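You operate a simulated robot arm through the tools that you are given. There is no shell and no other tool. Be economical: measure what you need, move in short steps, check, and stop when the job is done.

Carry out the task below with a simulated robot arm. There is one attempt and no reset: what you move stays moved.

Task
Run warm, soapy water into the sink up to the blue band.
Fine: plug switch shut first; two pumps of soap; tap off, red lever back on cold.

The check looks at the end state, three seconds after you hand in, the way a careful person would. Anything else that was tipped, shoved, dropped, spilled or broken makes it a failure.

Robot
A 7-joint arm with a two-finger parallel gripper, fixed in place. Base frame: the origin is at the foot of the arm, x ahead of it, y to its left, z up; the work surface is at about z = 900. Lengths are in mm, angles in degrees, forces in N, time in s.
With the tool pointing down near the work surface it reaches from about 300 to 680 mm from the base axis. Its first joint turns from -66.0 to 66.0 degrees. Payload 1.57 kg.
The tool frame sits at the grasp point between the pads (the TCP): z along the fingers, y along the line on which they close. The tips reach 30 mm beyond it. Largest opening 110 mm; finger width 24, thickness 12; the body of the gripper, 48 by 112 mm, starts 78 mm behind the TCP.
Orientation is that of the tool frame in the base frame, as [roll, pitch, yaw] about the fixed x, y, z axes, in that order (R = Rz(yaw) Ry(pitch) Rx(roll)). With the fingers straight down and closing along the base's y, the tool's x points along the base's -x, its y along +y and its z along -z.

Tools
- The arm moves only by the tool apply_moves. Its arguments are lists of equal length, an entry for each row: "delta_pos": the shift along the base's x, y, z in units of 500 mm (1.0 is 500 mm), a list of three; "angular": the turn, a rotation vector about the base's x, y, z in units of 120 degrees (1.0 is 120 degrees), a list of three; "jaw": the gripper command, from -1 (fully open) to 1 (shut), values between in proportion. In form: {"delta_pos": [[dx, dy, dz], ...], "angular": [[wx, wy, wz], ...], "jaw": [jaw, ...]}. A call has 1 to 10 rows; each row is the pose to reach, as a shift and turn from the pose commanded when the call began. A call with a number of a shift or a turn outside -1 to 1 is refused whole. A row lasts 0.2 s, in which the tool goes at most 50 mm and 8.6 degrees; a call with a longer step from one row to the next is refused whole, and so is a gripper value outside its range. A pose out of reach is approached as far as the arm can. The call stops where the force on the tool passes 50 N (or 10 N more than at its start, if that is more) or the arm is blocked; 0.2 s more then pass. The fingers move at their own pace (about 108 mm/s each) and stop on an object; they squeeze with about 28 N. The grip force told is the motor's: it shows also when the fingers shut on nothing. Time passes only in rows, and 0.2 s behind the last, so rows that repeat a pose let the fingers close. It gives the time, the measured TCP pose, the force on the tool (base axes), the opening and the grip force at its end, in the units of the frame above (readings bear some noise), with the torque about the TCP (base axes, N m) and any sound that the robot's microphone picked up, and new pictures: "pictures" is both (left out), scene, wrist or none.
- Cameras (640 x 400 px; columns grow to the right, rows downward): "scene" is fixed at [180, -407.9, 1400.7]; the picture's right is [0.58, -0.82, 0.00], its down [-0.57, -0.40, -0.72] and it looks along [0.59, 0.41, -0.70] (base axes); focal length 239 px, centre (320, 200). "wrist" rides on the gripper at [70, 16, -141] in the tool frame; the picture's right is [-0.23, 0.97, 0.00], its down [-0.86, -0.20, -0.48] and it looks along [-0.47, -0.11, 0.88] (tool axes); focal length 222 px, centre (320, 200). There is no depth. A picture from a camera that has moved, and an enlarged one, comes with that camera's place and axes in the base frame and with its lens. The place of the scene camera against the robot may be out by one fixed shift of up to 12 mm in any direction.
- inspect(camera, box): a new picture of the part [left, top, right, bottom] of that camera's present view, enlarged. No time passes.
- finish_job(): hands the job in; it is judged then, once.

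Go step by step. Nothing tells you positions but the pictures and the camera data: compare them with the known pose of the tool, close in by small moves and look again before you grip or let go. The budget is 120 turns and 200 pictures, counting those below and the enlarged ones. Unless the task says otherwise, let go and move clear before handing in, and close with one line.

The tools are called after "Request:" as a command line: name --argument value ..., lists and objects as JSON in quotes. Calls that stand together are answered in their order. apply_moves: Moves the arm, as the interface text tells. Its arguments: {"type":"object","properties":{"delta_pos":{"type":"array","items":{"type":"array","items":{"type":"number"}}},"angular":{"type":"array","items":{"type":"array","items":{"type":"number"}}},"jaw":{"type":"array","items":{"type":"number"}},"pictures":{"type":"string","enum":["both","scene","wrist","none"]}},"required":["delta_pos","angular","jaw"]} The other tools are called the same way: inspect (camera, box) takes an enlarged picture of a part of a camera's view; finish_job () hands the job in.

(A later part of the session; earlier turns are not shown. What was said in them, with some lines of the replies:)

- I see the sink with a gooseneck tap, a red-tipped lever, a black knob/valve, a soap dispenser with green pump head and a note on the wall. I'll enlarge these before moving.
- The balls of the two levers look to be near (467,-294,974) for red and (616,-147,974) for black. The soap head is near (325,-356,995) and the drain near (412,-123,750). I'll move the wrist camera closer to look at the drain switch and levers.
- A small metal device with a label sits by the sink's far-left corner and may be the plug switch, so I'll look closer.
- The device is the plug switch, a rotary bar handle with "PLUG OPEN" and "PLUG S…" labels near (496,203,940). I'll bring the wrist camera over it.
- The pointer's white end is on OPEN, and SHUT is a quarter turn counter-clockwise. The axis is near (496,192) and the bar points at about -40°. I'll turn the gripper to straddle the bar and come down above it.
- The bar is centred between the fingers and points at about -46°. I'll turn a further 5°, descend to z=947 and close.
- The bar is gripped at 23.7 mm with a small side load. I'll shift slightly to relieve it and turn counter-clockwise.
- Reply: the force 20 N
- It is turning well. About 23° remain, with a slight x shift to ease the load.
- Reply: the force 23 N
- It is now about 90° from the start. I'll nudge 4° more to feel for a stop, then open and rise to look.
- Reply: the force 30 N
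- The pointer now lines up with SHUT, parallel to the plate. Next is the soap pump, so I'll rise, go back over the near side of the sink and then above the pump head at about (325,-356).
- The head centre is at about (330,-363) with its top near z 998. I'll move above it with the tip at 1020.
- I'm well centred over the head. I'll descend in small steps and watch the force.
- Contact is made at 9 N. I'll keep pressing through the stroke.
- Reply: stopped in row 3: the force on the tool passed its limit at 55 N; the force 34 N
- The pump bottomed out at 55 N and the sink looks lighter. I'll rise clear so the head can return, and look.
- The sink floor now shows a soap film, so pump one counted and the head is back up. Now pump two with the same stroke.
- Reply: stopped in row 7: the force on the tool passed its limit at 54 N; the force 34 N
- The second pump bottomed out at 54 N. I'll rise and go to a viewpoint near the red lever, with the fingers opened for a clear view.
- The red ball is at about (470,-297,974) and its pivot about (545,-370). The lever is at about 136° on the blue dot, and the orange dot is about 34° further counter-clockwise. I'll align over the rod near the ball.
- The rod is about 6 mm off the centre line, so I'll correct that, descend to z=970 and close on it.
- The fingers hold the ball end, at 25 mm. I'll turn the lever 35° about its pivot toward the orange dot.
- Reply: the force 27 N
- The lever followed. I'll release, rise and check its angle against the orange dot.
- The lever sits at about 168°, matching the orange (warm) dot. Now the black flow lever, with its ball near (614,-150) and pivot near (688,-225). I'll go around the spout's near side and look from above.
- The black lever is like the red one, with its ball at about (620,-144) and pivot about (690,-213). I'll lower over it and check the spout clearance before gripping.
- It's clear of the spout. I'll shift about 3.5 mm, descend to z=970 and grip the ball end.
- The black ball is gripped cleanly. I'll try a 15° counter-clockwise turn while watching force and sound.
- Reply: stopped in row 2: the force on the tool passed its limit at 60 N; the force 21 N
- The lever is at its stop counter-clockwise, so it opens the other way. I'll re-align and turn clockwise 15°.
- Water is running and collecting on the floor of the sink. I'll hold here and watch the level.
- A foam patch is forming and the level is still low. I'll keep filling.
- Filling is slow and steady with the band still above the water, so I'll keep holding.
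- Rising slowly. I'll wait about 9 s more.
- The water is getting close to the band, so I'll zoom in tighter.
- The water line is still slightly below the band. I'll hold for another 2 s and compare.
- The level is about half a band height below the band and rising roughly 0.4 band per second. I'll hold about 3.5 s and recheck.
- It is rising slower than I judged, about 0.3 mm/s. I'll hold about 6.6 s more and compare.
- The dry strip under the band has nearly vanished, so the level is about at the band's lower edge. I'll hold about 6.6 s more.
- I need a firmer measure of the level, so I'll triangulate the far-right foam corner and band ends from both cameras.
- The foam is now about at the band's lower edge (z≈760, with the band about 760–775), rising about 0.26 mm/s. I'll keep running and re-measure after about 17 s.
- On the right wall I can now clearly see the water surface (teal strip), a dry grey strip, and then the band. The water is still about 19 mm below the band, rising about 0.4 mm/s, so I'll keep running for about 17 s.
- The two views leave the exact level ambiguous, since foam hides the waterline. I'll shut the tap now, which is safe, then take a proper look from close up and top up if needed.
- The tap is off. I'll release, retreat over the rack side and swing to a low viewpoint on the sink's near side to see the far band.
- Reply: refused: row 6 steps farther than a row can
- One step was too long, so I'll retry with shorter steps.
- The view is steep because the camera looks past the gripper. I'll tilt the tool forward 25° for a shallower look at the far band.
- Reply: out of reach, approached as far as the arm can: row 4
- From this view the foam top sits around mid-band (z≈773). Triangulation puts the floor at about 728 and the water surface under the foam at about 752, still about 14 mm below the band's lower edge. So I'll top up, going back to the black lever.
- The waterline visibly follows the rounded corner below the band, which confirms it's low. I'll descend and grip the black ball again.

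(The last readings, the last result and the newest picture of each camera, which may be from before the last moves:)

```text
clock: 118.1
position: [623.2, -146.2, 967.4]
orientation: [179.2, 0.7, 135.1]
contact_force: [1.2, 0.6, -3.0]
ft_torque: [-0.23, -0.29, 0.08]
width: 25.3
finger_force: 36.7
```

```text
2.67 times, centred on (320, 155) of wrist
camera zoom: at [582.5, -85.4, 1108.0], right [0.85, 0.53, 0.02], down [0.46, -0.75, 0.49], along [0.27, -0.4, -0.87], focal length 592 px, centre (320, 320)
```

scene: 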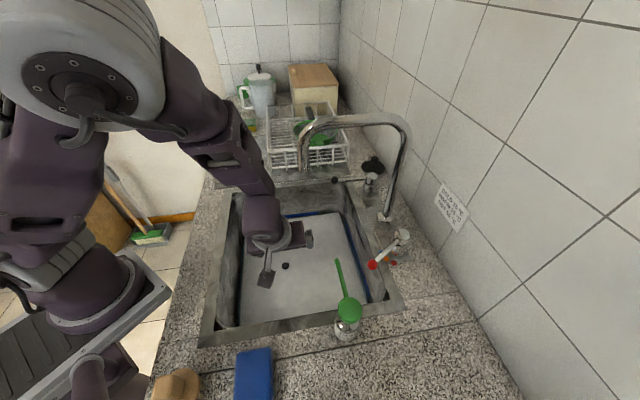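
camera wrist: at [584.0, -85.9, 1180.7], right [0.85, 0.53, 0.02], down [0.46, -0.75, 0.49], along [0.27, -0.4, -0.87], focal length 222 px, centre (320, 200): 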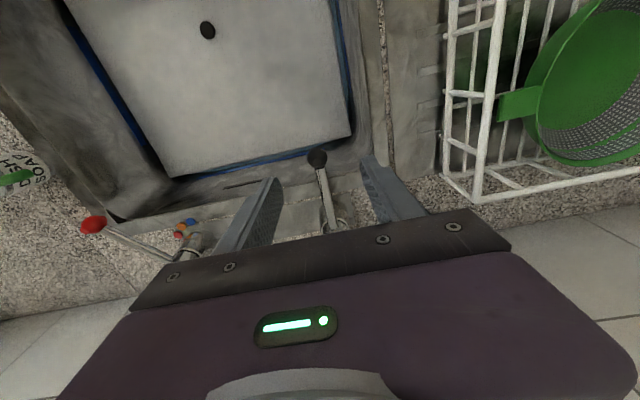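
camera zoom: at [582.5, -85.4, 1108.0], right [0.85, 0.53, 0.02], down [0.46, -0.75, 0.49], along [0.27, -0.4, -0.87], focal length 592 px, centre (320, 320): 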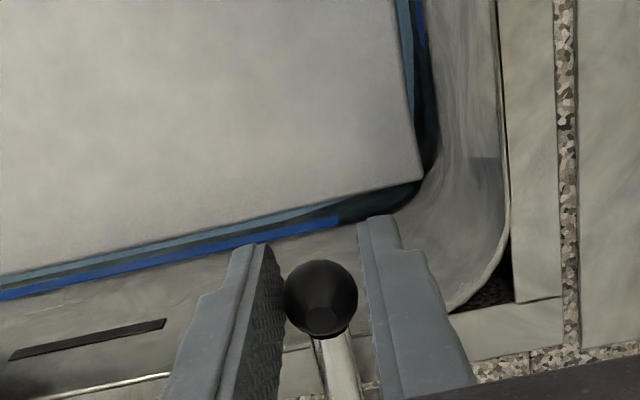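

Request:
apply_moves --delta_pos '[[0.0194, 0.0172, 0], [0.0384, 0.0298, 0], [0.0468, 0.0344, 0], [0.0468, 0.0344, 0], [0.0468, 0.0344, 0], [0.0468, 0.0344, 0], [0.0468, 0.0344, 0], [0.0468, 0.0344, 0], [0.0468, 0.0344, 0], [0.0468, 0.0344, 0]]' --angular '[[0, 0, -0.0667], [0, 0, -0.125], [0, 0, -0.15], [0, 0, -0.15], [0, 0, -0.15], [0, 0, -0.15], [0, 0, -0.15], [0, 0, -0.15], [0, 0, -0.15], [0, 0, -0.15]]' --jaw '[1, 1, 1, 1, 1, 1, 1, 1, 1, 1]' --pictures "both"

Request:
inspect --camera "wrist" --box '[240, 165, 285, 200]'

```text
clock: 120.3
position: [647.1, -128.4, 967.4]
orientation: [179.2, 0.6, 117.1]
contact_force: [-1.7, 0.7, -21.2]
ft_torque: [0.04, 0.03, -0.07]
width: 25.2
finger_force: 36.8
camera wrist: at [627.8, -58.0, 1108.3], right [0.97, 0.24, 0.02], down [0.2, -0.85, 0.48], along [0.13, -0.47, -0.87], focal length 222 px, centre (320, 200)
```

scene: 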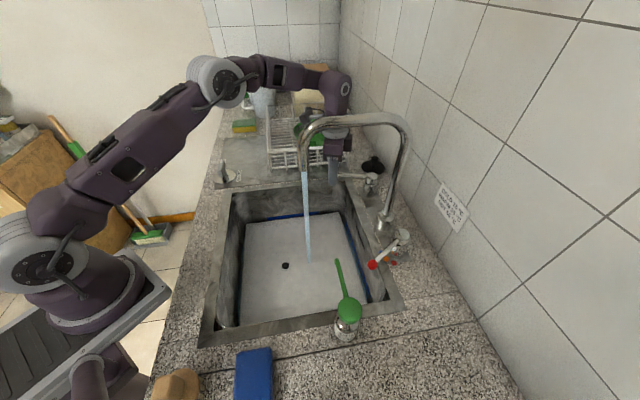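
wrist: 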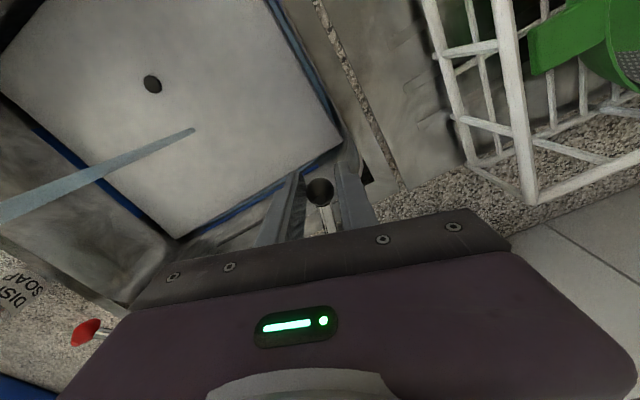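

```text
11.43 times, centred on (262, 182) of wrist
camera zoom: at [627.8, -58.0, 1108.3], right [0.97, 0.24, 0.02], down [0.2, -0.85, 0.48], along [0.13, -0.47, -0.87], focal length 2538 px, centre (977, 400)
```

zoom: 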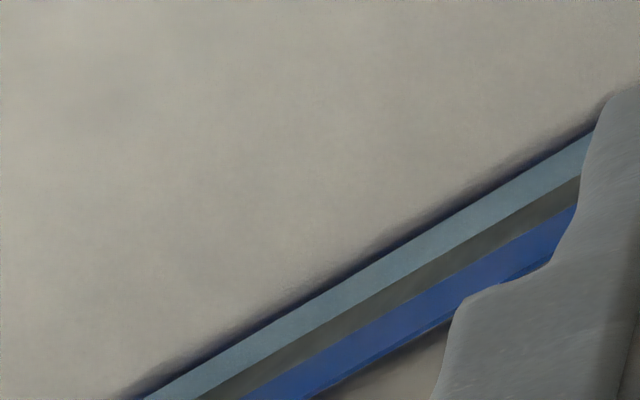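

It's running again. I'll hold about 13 s and check the teal waterline against the band.

Request:
apply_moves --delta_pos '[[0, 0, 0], [0, 0, 0], [0, 0, 0], [0, 0, 0], [0, 0, 0], [0, 0, 0], [0, 0, 0], [0, 0, 0], [0, 0, 0], [0, 0, 0]]' --angular '[[0, 0, 0], [0, 0, 0], [0, 0, 0], [0, 0, 0], [0, 0, 0], [0, 0, 0], [0, 0, 0], [0, 0, 0], [0, 0, 0], [0, 0, 0]]' --jaw '[1, 1, 1, 1, 1, 1, 1, 1, 1, 1]' --pictures "none"

Request:
apply_moves --delta_pos '[[0, 0, 0], [0, 0, 0], [0, 0, 0], [0, 0, 0], [0, 0, 0], [0, 0, 0], [0, 0, 0], [0, 0, 0], [0, 0, 0], [0, 0, 0]]' --angular '[[0, 0, 0], [0, 0, 0], [0, 0, 0], [0, 0, 0], [0, 0, 0], [0, 0, 0], [0, 0, 0], [0, 0, 0], [0, 0, 0], [0, 0, 0]]' --jaw '[1, 1, 1, 1, 1, 1, 1, 1, 1, 1]' --pictures "none"

Request:
apply_moves --delta_pos '[[0, 0, 0], [0, 0, 0], [0, 0, 0], [0, 0, 0], [0, 0, 0], [0, 0, 0], [0, 0, 0], [0, 0, 0], [0, 0, 0], [0, 0, 0]]' --angular '[[0, 0, 0], [0, 0, 0], [0, 0, 0], [0, 0, 0], [0, 0, 0], [0, 0, 0], [0, 0, 0], [0, 0, 0], [0, 0, 0], [0, 0, 0]]' --jaw '[1, 1, 1, 1, 1, 1, 1, 1, 1, 1]' --pictures "none"

Request:
apply_moves --delta_pos '[[0, 0, 0], [0, 0, 0], [0, 0, 0], [0, 0, 0], [0, 0, 0], [0, 0, 0], [0, 0, 0], [0, 0, 0], [0, 0, 0], [0, 0, 0]]' --angular '[[0, 0, 0], [0, 0, 0], [0, 0, 0], [0, 0, 0], [0, 0, 0], [0, 0, 0], [0, 0, 0], [0, 0, 0], [0, 0, 0], [0, 0, 0]]' --jaw '[1, 1, 1, 1, 1, 1, 1, 1, 1, 1]' --pictures "none"

Request:
apply_moves --delta_pos '[[0, 0, 0], [0, 0, 0], [0, 0, 0], [0, 0, 0], [0, 0, 0], [0, 0, 0], [0, 0, 0], [0, 0, 0], [0, 0, 0], [0, 0, 0]]' --angular '[[0, 0, 0], [0, 0, 0], [0, 0, 0], [0, 0, 0], [0, 0, 0], [0, 0, 0], [0, 0, 0], [0, 0, 0], [0, 0, 0], [0, 0, 0]]' --jaw '[1, 1, 1, 1, 1, 1, 1, 1, 1, 1]' --pictures "none"

Request:
apply_moves --delta_pos '[[0, 0, 0], [0, 0, 0], [0, 0, 0], [0, 0, 0], [0, 0, 0], [0, 0, 0], [0, 0, 0], [0, 0, 0], [0, 0, 0], [0, 0, 0]]' --angular '[[0, 0, 0], [0, 0, 0], [0, 0, 0], [0, 0, 0], [0, 0, 0], [0, 0, 0], [0, 0, 0], [0, 0, 0], [0, 0, 0], [0, 0, 0]]' --jaw '[1, 1, 1, 1, 1, 1, 1, 1, 1, 1]' --pictures "none"

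Request:
inspect --camera "wrist" --box '[240, 165, 285, 200]'

Request:
inspect --camera "scene" --box '[345, 220, 375, 260]'

```text
clock: 122.5
position: [647.5, -128.2, 967.8]
orientation: [179.2, 0.6, 117.1]
contact_force: [-0.8, 2.4, -24.2]
ft_torque: [0.06, 0.03, -0.01]
width: 25.2
finger_force: 37.1
```

```text
clock: 124.7
position: [647.3, -128.2, 968.6]
orientation: [179.2, 0.7, 117.1]
contact_force: [-1.8, 4.3, -20.5]
ft_torque: [0.07, 0.06, -0.03]
width: 25.2
finger_force: 36.4
```

```text
clock: 126.9
position: [647.5, -128.3, 968.7]
orientation: [179.2, 0.6, 117.1]
contact_force: [-2.6, 4.5, -15.3]
ft_torque: [0.06, 0.01, 0.03]
width: 25.2
finger_force: 36.4
```

```text
clock: 129.1
position: [646.2, -129.0, 968.0]
orientation: [179.3, 0.7, 117.1]
contact_force: [-1.3, 4.3, -9.7]
ft_torque: [0.01, 0.01, 0.0]
width: 25.1
finger_force: 37.0
```

```text
clock: 131.3
position: [647.1, -128.6, 968.5]
orientation: [179.2, 0.7, 117.2]
contact_force: [-1.3, 2.0, -6.7]
ft_torque: [0.01, -0.01, -0.01]
width: 25.4
finger_force: 36.7
```

```text
clock: 133.5
position: [647.9, -128.5, 969.1]
orientation: [179.2, 0.7, 117.1]
contact_force: [-0.6, 0.4, -2.4]
ft_torque: [0.01, 0.06, 0.02]
width: 25.1
finger_force: 37.0
```

```text
11.43 times, centred on (262, 182) of wrist
camera zoom: at [627.6, -58.1, 1108.9], right [0.97, 0.24, 0.02], down [0.2, -0.85, 0.49], along [0.13, -0.47, -0.87], focal length 2538 px, centre (977, 400)
```

zoom: 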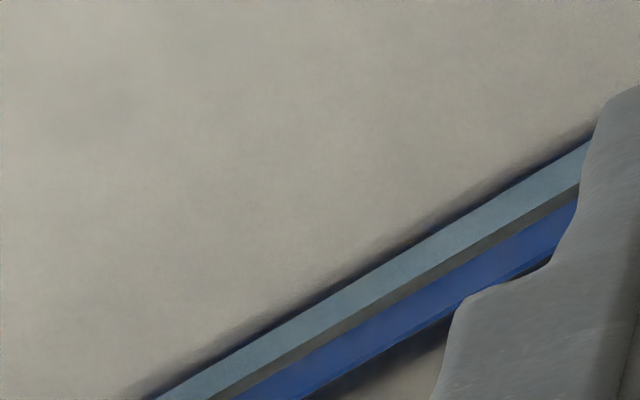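

```text
10.00 times, centred on (360, 240) of scene
camera zoom: at [180.1, -407.9, 1400.6], right [0.58, -0.82, 0.0], down [-0.57, -0.4, -0.72], along [0.59, 0.41, -0.7], focal length 2393 px, centre (-80, -200)
```

zoom: 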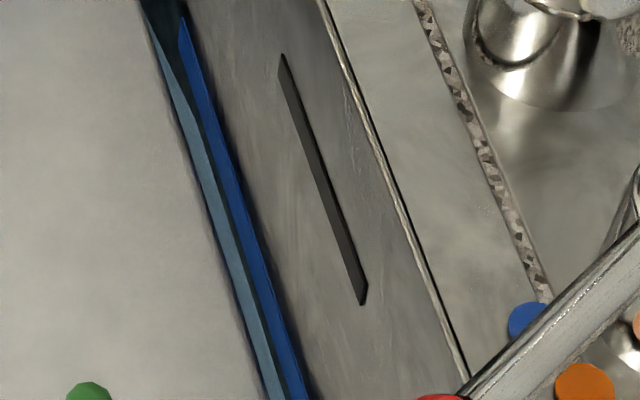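

The grey strip is about half gone. I'll hold about 17 s more.

Request:
apply_moves --delta_pos '[[0, 0, 0], [0, 0, 0], [0, 0, 0], [0, 0, 0], [0, 0, 0], [0, 0, 0], [0, 0, 0], [0, 0, 0], [0, 0, 0], [0, 0, 0]]' --angular '[[0, 0, 0], [0, 0, 0], [0, 0, 0], [0, 0, 0], [0, 0, 0], [0, 0, 0], [0, 0, 0], [0, 0, 0], [0, 0, 0], [0, 0, 0]]' --jaw '[1, 1, 1, 1, 1, 1, 1, 1, 1, 1]' --pictures "none"

Request:
apply_moves --delta_pos '[[0, 0, 0], [0, 0, 0], [0, 0, 0], [0, 0, 0], [0, 0, 0], [0, 0, 0], [0, 0, 0], [0, 0, 0], [0, 0, 0], [0, 0, 0]]' --angular '[[0, 0, 0], [0, 0, 0], [0, 0, 0], [0, 0, 0], [0, 0, 0], [0, 0, 0], [0, 0, 0], [0, 0, 0], [0, 0, 0], [0, 0, 0]]' --jaw '[1, 1, 1, 1, 1, 1, 1, 1, 1, 1]' --pictures "none"

Request:
apply_moves --delta_pos '[[0, 0, 0], [0, 0, 0], [0, 0, 0], [0, 0, 0], [0, 0, 0], [0, 0, 0], [0, 0, 0], [0, 0, 0], [0, 0, 0], [0, 0, 0]]' --angular '[[0, 0, 0], [0, 0, 0], [0, 0, 0], [0, 0, 0], [0, 0, 0], [0, 0, 0], [0, 0, 0], [0, 0, 0], [0, 0, 0], [0, 0, 0]]' --jaw '[1, 1, 1, 1, 1, 1, 1, 1, 1, 1]' --pictures "none"

Request:
apply_moves --delta_pos '[[0, 0, 0], [0, 0, 0], [0, 0, 0], [0, 0, 0], [0, 0, 0], [0, 0, 0], [0, 0, 0], [0, 0, 0], [0, 0, 0], [0, 0, 0]]' --angular '[[0, 0, 0], [0, 0, 0], [0, 0, 0], [0, 0, 0], [0, 0, 0], [0, 0, 0], [0, 0, 0], [0, 0, 0], [0, 0, 0], [0, 0, 0]]' --jaw '[1, 1, 1, 1, 1, 1, 1, 1, 1, 1]' --pictures "none"

Request:
apply_moves --delta_pos '[[0, 0, 0], [0, 0, 0], [0, 0, 0], [0, 0, 0], [0, 0, 0], [0, 0, 0], [0, 0, 0], [0, 0, 0], [0, 0, 0], [0, 0, 0]]' --angular '[[0, 0, 0], [0, 0, 0], [0, 0, 0], [0, 0, 0], [0, 0, 0], [0, 0, 0], [0, 0, 0], [0, 0, 0], [0, 0, 0], [0, 0, 0]]' --jaw '[1, 1, 1, 1, 1, 1, 1, 1, 1, 1]' --pictures "none"

Request:
apply_moves --delta_pos '[[0, 0, 0], [0, 0, 0], [0, 0, 0], [0, 0, 0], [0, 0, 0], [0, 0, 0], [0, 0, 0], [0, 0, 0], [0, 0, 0], [0, 0, 0]]' --angular '[[0, 0, 0], [0, 0, 0], [0, 0, 0], [0, 0, 0], [0, 0, 0], [0, 0, 0], [0, 0, 0], [0, 0, 0], [0, 0, 0], [0, 0, 0]]' --jaw '[1, 1, 1, 1, 1, 1, 1, 1, 1, 1]' --pictures "none"

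Request:
apply_moves --delta_pos '[[0, 0, 0], [0, 0, 0], [0, 0, 0], [0, 0, 0], [0, 0, 0], [0, 0, 0], [0, 0, 0], [0, 0, 0], [0, 0, 0], [0, 0, 0]]' --angular '[[0, 0, 0], [0, 0, 0], [0, 0, 0], [0, 0, 0], [0, 0, 0], [0, 0, 0], [0, 0, 0], [0, 0, 0], [0, 0, 0], [0, 0, 0]]' --jaw '[1, 1, 1, 1, 1, 1, 1, 1, 1, 1]' --pictures "none"

Request:
inspect --camera "wrist" --box '[240, 165, 285, 200]'

Request:
inspect --camera "scene" --box '[345, 220, 375, 260]'

Request:
inspect --camera "scene" --box '[200, 180, 420, 350]'

```text
clock: 135.7
position: [648.2, -129.0, 969.3]
orientation: [179.2, 0.7, 117.2]
contact_force: [1.0, 0.2, -0.7]
ft_torque: [-0.01, -0.04, 0.03]
width: 25.5
finger_force: 36.8
```

```text
clock: 137.9
position: [647.4, -130.5, 969.3]
orientation: [179.2, 0.8, 117.1]
contact_force: [0.7, -1.5, 0.7]
ft_torque: [-0.01, 0.02, 0.02]
width: 25.1
finger_force: 36.7
```

```text
clock: 140.1
position: [647.8, -128.2, 968.4]
orientation: [179.2, 0.7, 117.1]
contact_force: [0.7, -1.3, 0.8]
ft_torque: [0.0, 0.01, -0.01]
width: 25.3
finger_force: 37.1
```

```text
clock: 142.3
position: [646.7, -127.3, 968.8]
orientation: [179.2, 0.7, 117.2]
contact_force: [1.1, 0.1, 0.8]
ft_torque: [-0.01, 0.01, 0.01]
width: 25.3
finger_force: 36.8
```

```text
clock: 144.5
position: [647.2, -130.1, 969.0]
orientation: [179.2, 0.6, 117.0]
contact_force: [-0.1, -1.0, 0.7]
ft_torque: [0.04, -0.03, -0.01]
width: 25.2
finger_force: 36.3
```

```text
clock: 146.7
position: [646.7, -129.1, 969.6]
orientation: [179.2, 0.7, 117.0]
contact_force: [0.6, -1.1, -0.1]
ft_torque: [0.0, -0.04, -0.01]
width: 25.0
finger_force: 35.9
```

```text
clock: 148.9
position: [647.2, -128.7, 969.4]
orientation: [179.2, 0.8, 117.1]
contact_force: [0.5, -0.3, -0.2]
ft_torque: [-0.01, 0.0, 0.02]
width: 25.2
finger_force: 36.5
```

```text
11.43 times, centred on (262, 182) of wrist
camera zoom: at [627.6, -58.1, 1108.9], right [0.97, 0.24, 0.02], down [0.2, -0.85, 0.49], along [0.13, -0.47, -0.87], focal length 2538 px, centre (977, 400)
```

zoom: 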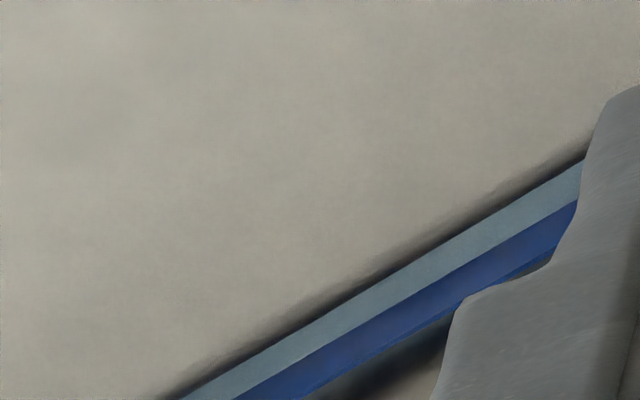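

```text
10.00 times, centred on (360, 240) of scene
camera zoom: at [180.0, -407.9, 1400.6], right [0.58, -0.82, 0.0], down [-0.57, -0.4, -0.72], along [0.59, 0.41, -0.7], focal length 2393 px, centre (-80, -200)
```

zoom: 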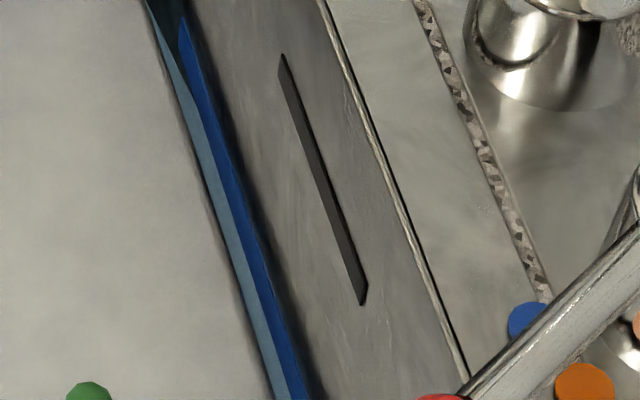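

```text
2.35 times, centred on (310, 265) of scene
camera zoom: at [180.0, -407.9, 1400.6], right [0.58, -0.82, 0.0], down [-0.57, -0.4, -0.72], along [0.59, 0.41, -0.7], focal length 563 px, centre (344, 47)
```

zoom: 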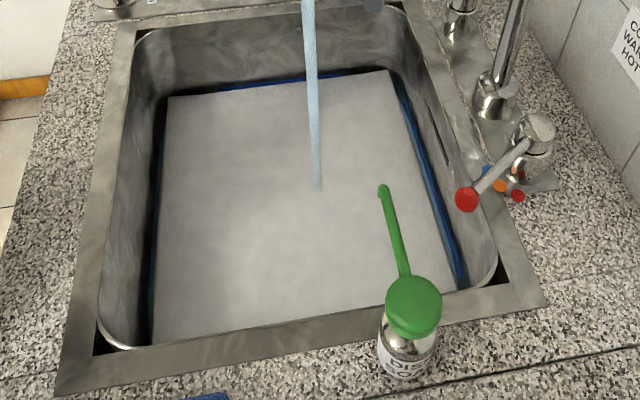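

The water surface now meets the lower edge of the band. I'll run about 13 s more to bring it inside the band, then close.

Request:
apply_moves --delta_pos '[[0, 0, 0], [0, 0, 0], [0, 0, 0], [0, 0, 0], [0, 0, 0], [0, 0, 0], [0, 0, 0], [0, 0, 0], [0, 0, 0], [0, 0, 0]]' --angular '[[0, 0, 0], [0, 0, 0], [0, 0, 0], [0, 0, 0], [0, 0, 0], [0, 0, 0], [0, 0, 0], [0, 0, 0], [0, 0, 0], [0, 0, 0]]' --jaw '[1, 1, 1, 1, 1, 1, 1, 1, 1, 1]' --pictures "none"

Request:
apply_moves --delta_pos '[[0, 0, 0], [0, 0, 0], [0, 0, 0], [0, 0, 0], [0, 0, 0], [0, 0, 0], [0, 0, 0], [0, 0, 0], [0, 0, 0], [0, 0, 0]]' --angular '[[0, 0, 0], [0, 0, 0], [0, 0, 0], [0, 0, 0], [0, 0, 0], [0, 0, 0], [0, 0, 0], [0, 0, 0], [0, 0, 0], [0, 0, 0]]' --jaw '[1, 1, 1, 1, 1, 1, 1, 1, 1, 1]' --pictures "none"

Request:
apply_moves --delta_pos '[[0, 0, 0], [0, 0, 0], [0, 0, 0], [0, 0, 0], [0, 0, 0], [0, 0, 0], [0, 0, 0], [0, 0, 0], [0, 0, 0], [0, 0, 0]]' --angular '[[0, 0, 0], [0, 0, 0], [0, 0, 0], [0, 0, 0], [0, 0, 0], [0, 0, 0], [0, 0, 0], [0, 0, 0], [0, 0, 0], [0, 0, 0]]' --jaw '[1, 1, 1, 1, 1, 1, 1, 1, 1, 1]' --pictures "none"

Request:
apply_moves --delta_pos '[[0, 0, 0], [0, 0, 0], [0, 0, 0], [0, 0, 0], [0, 0, 0], [0, 0, 0], [0, 0, 0], [0, 0, 0], [0, 0, 0], [0, 0, 0]]' --angular '[[0, 0, 0], [0, 0, 0], [0, 0, 0], [0, 0, 0], [0, 0, 0], [0, 0, 0], [0, 0, 0], [0, 0, 0], [0, 0, 0], [0, 0, 0]]' --jaw '[1, 1, 1, 1, 1, 1, 1, 1, 1, 1]' --pictures "none"

Request:
apply_moves --delta_pos '[[0, 0, 0], [0, 0, 0], [0, 0, 0], [0, 0, 0], [0, 0, 0], [0, 0, 0], [0, 0, 0], [0, 0, 0], [0, 0, 0], [0, 0, 0]]' --angular '[[0, 0, 0], [0, 0, 0], [0, 0, 0], [0, 0, 0], [0, 0, 0], [0, 0, 0], [0, 0, 0], [0, 0, 0], [0, 0, 0], [0, 0, 0]]' --jaw '[1, 1, 1, 1, 1, 1, 1, 1, 1, 1]' --pictures "none"

Request:
inspect --camera "wrist" --box '[240, 165, 285, 200]'

Request:
inspect --camera "scene" --box '[345, 220, 375, 260]'

```text
clock: 151.1
position: [647.4, -128.3, 969.4]
orientation: [179.3, 0.6, 117.0]
contact_force: [0.4, -0.7, 0.1]
ft_torque: [0.0, -0.02, 0.01]
width: 25.3
finger_force: 36.5
```

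```text
clock: 153.3
position: [646.8, -128.0, 968.1]
orientation: [179.1, 0.7, 117.1]
contact_force: [-0.2, 0.1, -0.6]
ft_torque: [0.0, 0.0, -0.01]
width: 25.4
finger_force: 36.5
```

```text
clock: 155.5
position: [647.3, -128.0, 968.7]
orientation: [179.2, 0.7, 117.2]
contact_force: [0.1, -0.4, 0.6]
ft_torque: [-0.01, 0.0, 0.01]
width: 25.2
finger_force: 36.6
```

```text
clock: 157.7
position: [647.5, -129.2, 968.3]
orientation: [179.3, 0.7, 117.1]
contact_force: [-0.4, -0.4, -0.6]
ft_torque: [-0.04, -0.02, 0.03]
width: 25.3
finger_force: 36.6
```

```text
clock: 159.9
position: [645.9, -127.7, 967.8]
orientation: [179.2, 0.7, 117.1]
contact_force: [0.7, 0.6, 1.0]
ft_torque: [0.03, -0.01, 0.01]
width: 25.2
finger_force: 36.3
```

```text
11.43 times, centred on (262, 182) of wrist
camera zoom: at [627.6, -58.1, 1108.9], right [0.97, 0.24, 0.02], down [0.2, -0.85, 0.49], along [0.13, -0.47, -0.87], focal length 2538 px, centre (977, 400)
```

zoom: 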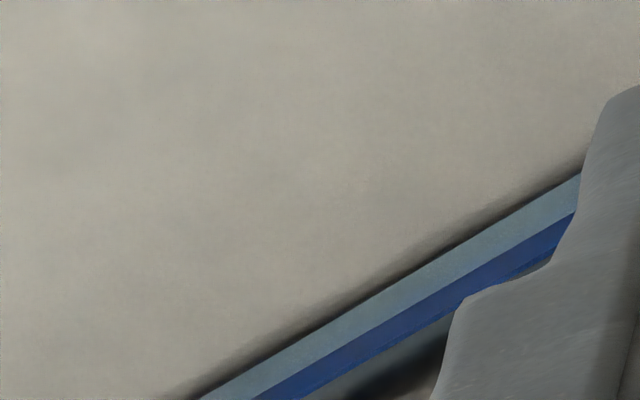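

```text
10.00 times, centred on (360, 240) of scene
camera zoom: at [180.0, -407.9, 1400.6], right [0.58, -0.82, 0.0], down [-0.57, -0.4, -0.72], along [0.59, 0.41, -0.7], focal length 2393 px, centre (-80, -200)
```

zoom: 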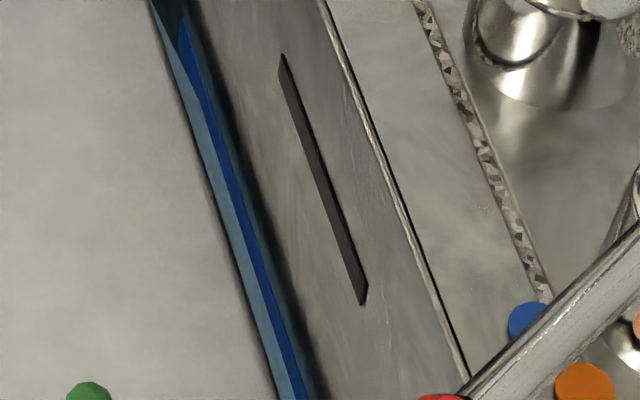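

The waterline now visibly covers about a third of the band, so it's real. I'll run 4 s more and then close.

Request:
apply_moves --delta_pos '[[0, 0, 0], [0, 0, 0], [0, 0, 0], [0, 0, 0], [0, 0, 0], [0, 0, 0], [0, 0, 0], [0, 0, 0], [0, 0, 0], [0, 0, 0]]' --angular '[[0, 0, 0], [0, 0, 0], [0, 0, 0], [0, 0, 0], [0, 0, 0], [0, 0, 0], [0, 0, 0], [0, 0, 0], [0, 0, 0], [0, 0, 0]]' --jaw '[1, 1, 1, 1, 1, 1, 1, 1, 1, 1]' --pictures "none"

Request:
apply_moves --delta_pos '[[0, 0, 0], [0, 0, 0], [0, 0, 0], [0, 0, 0], [0, 0, 0], [-0.0084, -0.0046, 0], [-0.027, -0.0172, 0], [-0.0468, -0.0344, 0], [-0.049, -0.0365, 0], [-0.049, -0.0365, 0]]' --angular '[[0, 0, 0], [0, 0, 0], [0, 0, 0], [0, 0, 0], [0, 0, 0], [0, 0, 0.03], [0, 0, 0.09], [0, 0, 0.15], [0, 0, 0.155], [0, 0, 0.155]]' --jaw '[1, 1, 1, 1, 1, 1, 1, 1, 1, 1]' --pictures "scene"

Request:
inspect --camera "scene" --box '[345, 220, 375, 260]'

```text
clock: 162.1
position: [646.4, -128.1, 968.2]
orientation: [179.2, 0.7, 117.1]
contact_force: [-0.6, 0.4, 0.1]
ft_torque: [0.0, -0.01, 0.04]
width: 25.2
finger_force: 36.7
```

```text
clock: 164.3
position: [622.3, -147.0, 968.3]
orientation: [179.1, 0.5, 135.7]
contact_force: [-3.7, 4.5, -3.5]
ft_torque: [-0.15, -0.15, 0.09]
width: 25.3
finger_force: 36.2
```

scene: 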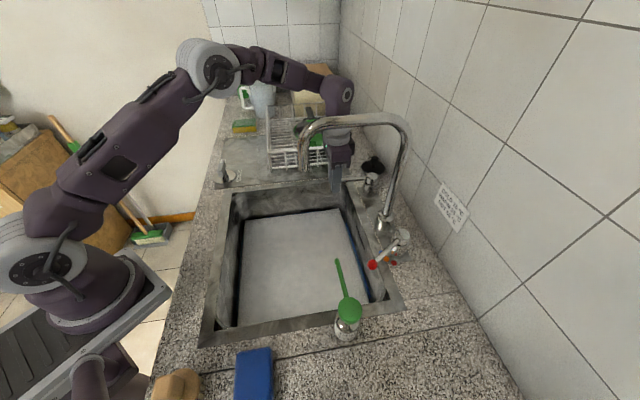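

```text
10.00 times, centred on (360, 240) of scene
camera zoom: at [180.0, -407.7, 1400.7], right [0.58, -0.82, 0.0], down [-0.57, -0.4, -0.72], along [0.59, 0.41, -0.7], focal length 2393 px, centre (-80, -200)
```

zoom: 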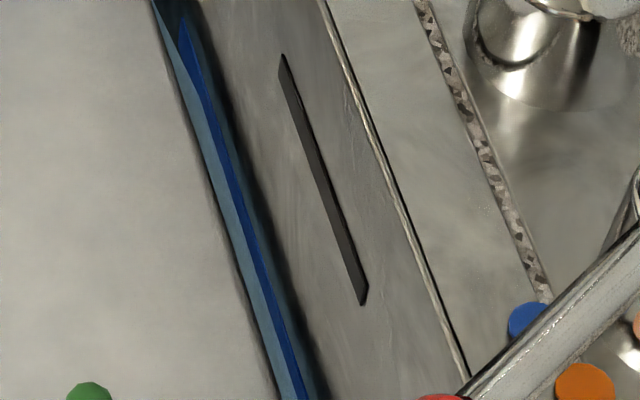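

The level is mid-band and the tap is off. I'll release and go around the spout to the red lever.

Request:
apply_moves --delta_pos '[[0, 0, 0], [0, 0, 0], [0, 0, 0.09], [0, 0, 0.18], [0, 0.02, 0.27], [-0.01, 0.08, 0.34], [-0.06, 0.15, 0.36], [-0.14, 0.2, 0.36], [-0.23, 0.22, 0.36], [-0.32, 0.22, 0.36]]' --angular '[[0, 0, 0], [0, 0, 0], [0, 0, 0], [0, 0, 0], [0, 0, 0], [0, 0, 0.06], [0, 0, 0.12], [0, 0, 0.18], [0, 0, 0.24], [0, 0, 0.295]]' --jaw '[0.4, -0.2, -0.2, -0.2, -0.2, -0.2, -0.2, -0.2, -0.2, -0.2]' --pictures "none"

Request:
inspect --camera "scene" --box '[300, 140, 480, 290]'

```text
clock: 166.5
position: [463.0, -37.3, 1149.4]
orientation: [179.1, 0.7, 171.2]
contact_force: [-0.1, 0.0, 0.3]
ft_torque: [0.0, 0.0, 0.02]
width: 66.0
finger_force: 0.1
```

```text
2.67 times, centred on (390, 215) of scene
camera zoom: at [180.0, -407.8, 1400.7], right [0.58, -0.82, 0.0], down [-0.57, -0.4, -0.72], along [0.59, 0.41, -0.7], focal length 638 px, centre (133, 160)
```

zoom: 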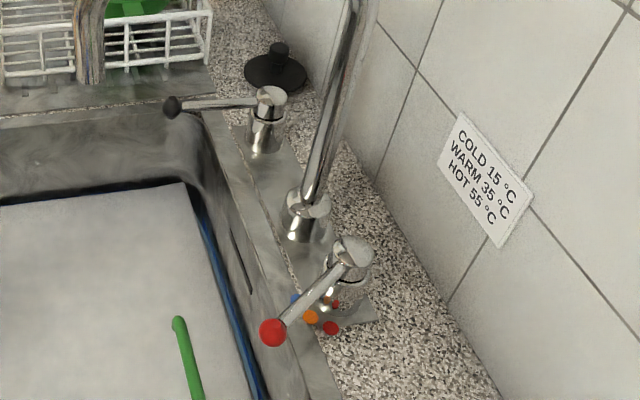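

Request:
apply_moves --delta_pos '[[-0.09, 0, 0], [-0.17, -0.03, 0], [-0.206, -0.1, 0], [-0.206, -0.19, 0], [-0.206, -0.28, 0], [-0.206, -0.37, 0], [-0.19, -0.45, 0], [-0.14, -0.51, -0.02], [-0.08, -0.565, -0.05], [-0.014, -0.628, -0.08]]' --angular '[[0, 0, 0], [0, 0, 0], [0, 0, 0], [0, 0, 0], [0, 0, 0], [0, 0, 0], [0, 0, 0], [0, 0, 0], [0, 0, 0], [0, 0, 0]]' --jaw '[-0.2, -0.2, -0.2, -0.2, -0.2, -0.2, -0.2, -0.2, -0.2, -0.2]' --pictures "none"

Request:
apply_moves --delta_pos '[[0, 0, -0.05], [0, 0, -0.1], [0, 0, -0.14], [0, 0, -0.14]]' --angular '[[0, 0, 0], [0, 0, 0], [0, 0, 0], [0, 0, 0]]' --jaw '[-0.2, -0.2, -0.2, -0.2]' --pictures "wrist"

Request:
inspect --camera "wrist" --box '[200, 80, 440, 230]'

```text
clock: 168.7
position: [456.4, -351.4, 1110.1]
orientation: [179.1, 0.7, 171.1]
contact_force: [-0.2, 0.2, -1.2]
ft_torque: [0.0, 0.03, 0.04]
width: 66.0
finger_force: 0.0
```

```text
clock: 169.7
position: [457.7, -350.8, 1039.1]
orientation: [179.0, 0.7, 171.1]
contact_force: [-0.7, 0.5, 0.1]
ft_torque: [-0.01, 0.0, 0.01]
width: 66.0
finger_force: 0.0
camera wrist: at [388.5, -325.5, 1179.2], right [0.37, 0.93, 0.02], down [0.81, -0.34, 0.48], along [0.46, -0.17, -0.87], focal length 222 px, centre (320, 200)
```

wrist: 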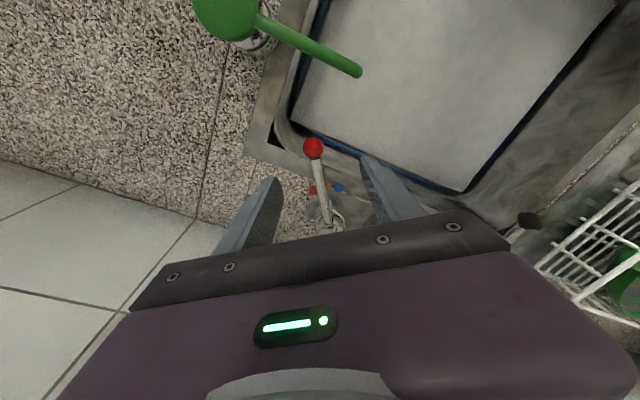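

```text
2.67 times, centred on (320, 155) of wrist
camera zoom: at [388.5, -325.5, 1179.2], right [0.37, 0.93, 0.02], down [0.81, -0.34, 0.48], along [0.46, -0.17, -0.87], focal length 592 px, centre (320, 320)
```

zoom: 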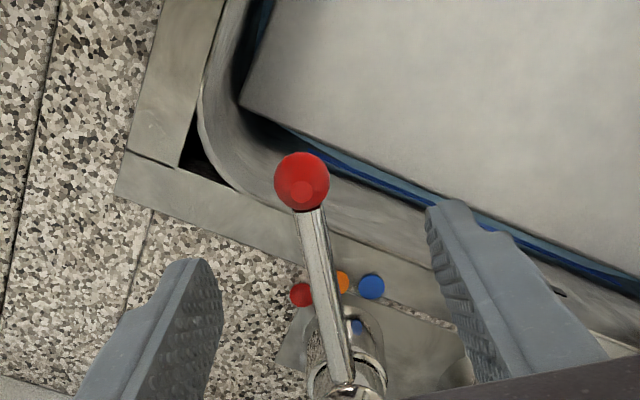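

The red ball is aligned within about 2 mm. I'll descend, grip, and turn back 35° clockwise to cold.

Request:
apply_moves --delta_pos '[[0, -0.004, -0.07], [0, -0.004, -0.14], [0, -0.004, -0.14], [0, -0.004, -0.14], [0, -0.004, -0.14]]' --angular '[[0, 0, 0], [0, 0, 0], [0, 0, 0], [0, 0, 0], [0, 0, 0]]' --jaw '[-0.2, -0.2, 0.4, 1, 1]' --pictures "none"

```text
clock: 170.9
position: [456.4, -352.8, 968.4]
orientation: [179.0, 0.7, 171.2]
contact_force: [1.2, -0.9, -6.0]
ft_torque: [-0.1, -0.48, -0.02]
width: 24.9
finger_force: 37.2
```

Request:
apply_moves --delta_pos '[[0.0056, 0.0212, 0], [0.0138, 0.0416, 0], [0.0242, 0.0606, 0], [0.0372, 0.0784, 0], [0.0522, 0.0946, 0], [0.0544, 0.0966, 0], [0.0544, 0.0966, 0]]' --angular '[[0, 0, -0.0583], [0, 0, -0.1167], [0, 0, -0.175], [0, 0, -0.2333], [0, 0, -0.2917], [0, 0, -0.3], [0, 0, -0.3]]' --jaw '[1, 1, 1, 1, 1, 1, 1]' --pictures "none"

Request:
inspect --camera "scene" --box '[320, 180, 440, 290]'

```text
clock: 172.5
position: [481.5, -305.4, 969.8]
orientation: [179.2, 0.4, 135.0]
contact_force: [-6.9, -0.7, -20.0]
ft_torque: [-0.06, 0.06, 0.02]
width: 25.3
finger_force: 36.9
```

```text
3.64 times, centred on (380, 235) of scene
camera zoom: at [180.1, -408.1, 1400.6], right [0.58, -0.82, 0.0], down [-0.57, -0.4, -0.72], along [0.59, 0.41, -0.7], focal length 870 px, centre (102, 73)
```

zoom: 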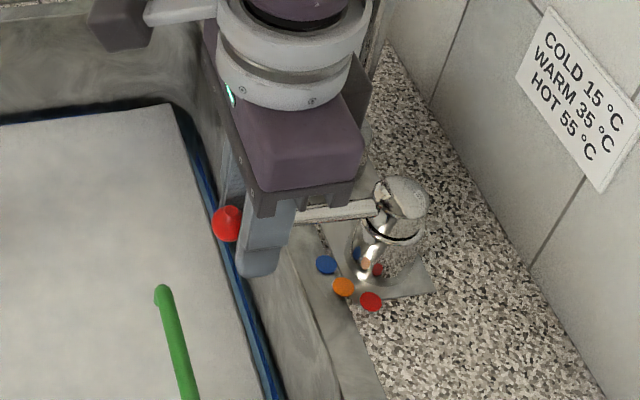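

The ball is back at the same picture spot as at the start. I'll release, rise and check.

Request:
apply_moves --delta_pos '[[0, 0, 0], [0, 0, 0], [0, 0, 0.09], [0, 0, 0.18], [-0.05, 0, 0.25], [-0.12, 0.04, 0.3], [-0.2, 0.06, 0.34], [-0.28, 0.08, 0.36]]' --angular '[[0, 0, 0], [0, 0, 0], [0, 0, 0], [0, 0, 0], [0, 0, 0], [0, 0, 0], [0, 0, 0], [0, 0, 0]]' --jaw '[0.4, -0.2, -0.2, -0.2, -0.2, -0.2, -0.2, -0.2]' --pictures "scene"

Request:
inspect --camera "scene" --box '[320, 140, 480, 280]'

Request:
inspect --camera "scene" --box '[190, 145, 420, 350]'

```text
clock: 174.3
position: [343.5, -263.9, 1146.7]
orientation: [179.1, 0.7, 135.1]
contact_force: [-0.7, 0.0, 0.1]
ft_torque: [0.0, -0.01, 0.01]
width: 65.9
finger_force: 0.2
```

scene: 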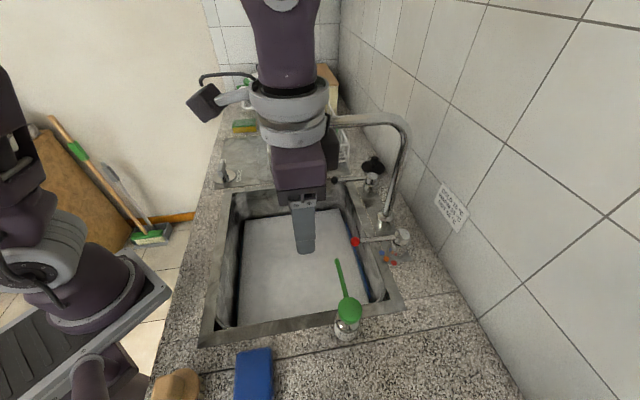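

```text
2.86 times, centred on (400, 210) of scene
camera zoom: at [180.0, -407.9, 1400.7], right [0.58, -0.82, 0.0], down [-0.57, -0.4, -0.72], along [0.59, 0.41, -0.7], focal length 684 px, centre (91, 171)
```

zoom: 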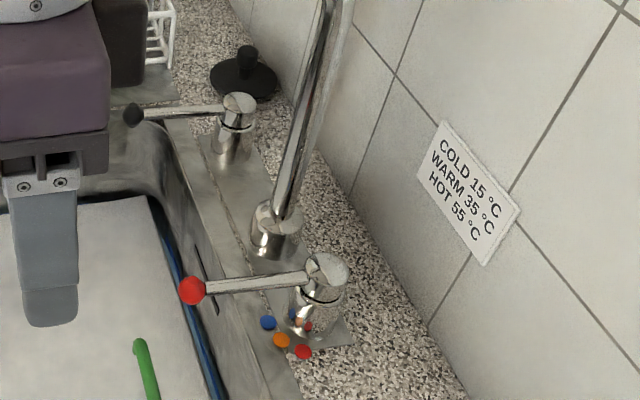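

```text
1.95 times, centred on (305, 248) of scene
camera zoom: at [180.0, -407.9, 1400.7], right [0.58, -0.82, 0.0], down [-0.57, -0.4, -0.72], along [0.59, 0.41, -0.7], focal length 467 px, centre (349, 107)
```

zoom: 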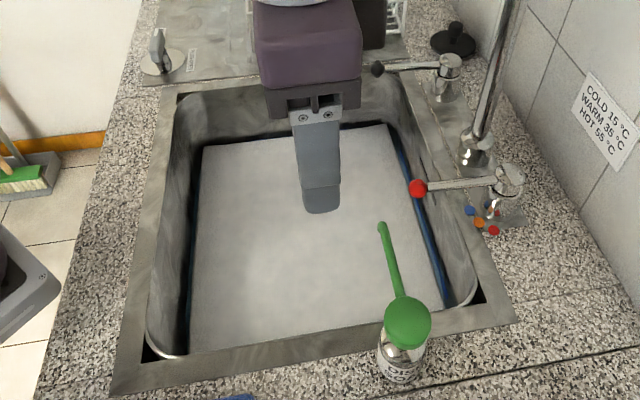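

Both levers match their starting pixel positions, the plug is holding and no water runs. I'll move clear and take a last look at the water level.

Request:
apply_moves --delta_pos '[[-0.05, 0.06, 0.05], [-0.1, 0.13, 0.1], [-0.15, 0.2, 0.15], [-0.15, 0.28, 0.17], [-0.15, 0.36, 0.17]]' --angular '[[0, 0, 0], [0, 0, 0], [0, 0, 0], [0, 0, 0], [0, 0, 0]]' --jaw '[-0.2, -0.2, -0.2, -0.2, -0.2]' --pictures "scene"

Request:
inspect --camera "scene" --box '[345, 220, 375, 260]'

```text
clock: 175.5
position: [267.6, -83.2, 1235.2]
orientation: [179.1, 0.6, 135.1]
contact_force: [-1.0, -0.7, -0.2]
ft_torque: [-0.03, 0.02, -0.02]
width: 65.9
finger_force: 0.2
```

scene: 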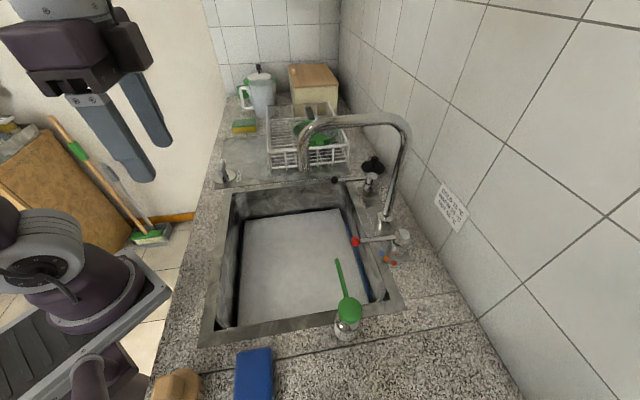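

```text
10.00 times, centred on (360, 240) of scene
camera zoom: at [180.0, -407.9, 1400.7], right [0.58, -0.82, 0.0], down [-0.57, -0.4, -0.72], along [0.59, 0.41, -0.7], focal length 2393 px, centre (-80, -200)
```

zoom: 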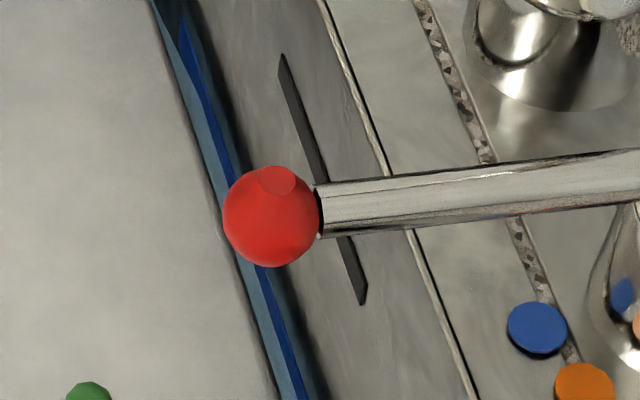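

The level is steady within the blue band, the tap is off, the red lever is on cold, the plug is shut and the arm is clear. I'm handing in.

Request:
finish_job

```text
The job is handed in.
```

The sink is filled with warm, soapy water to about the middle of the blue band, with the plug switch on shut, two pumps of soap in, the tap off and the red lever back on cold.
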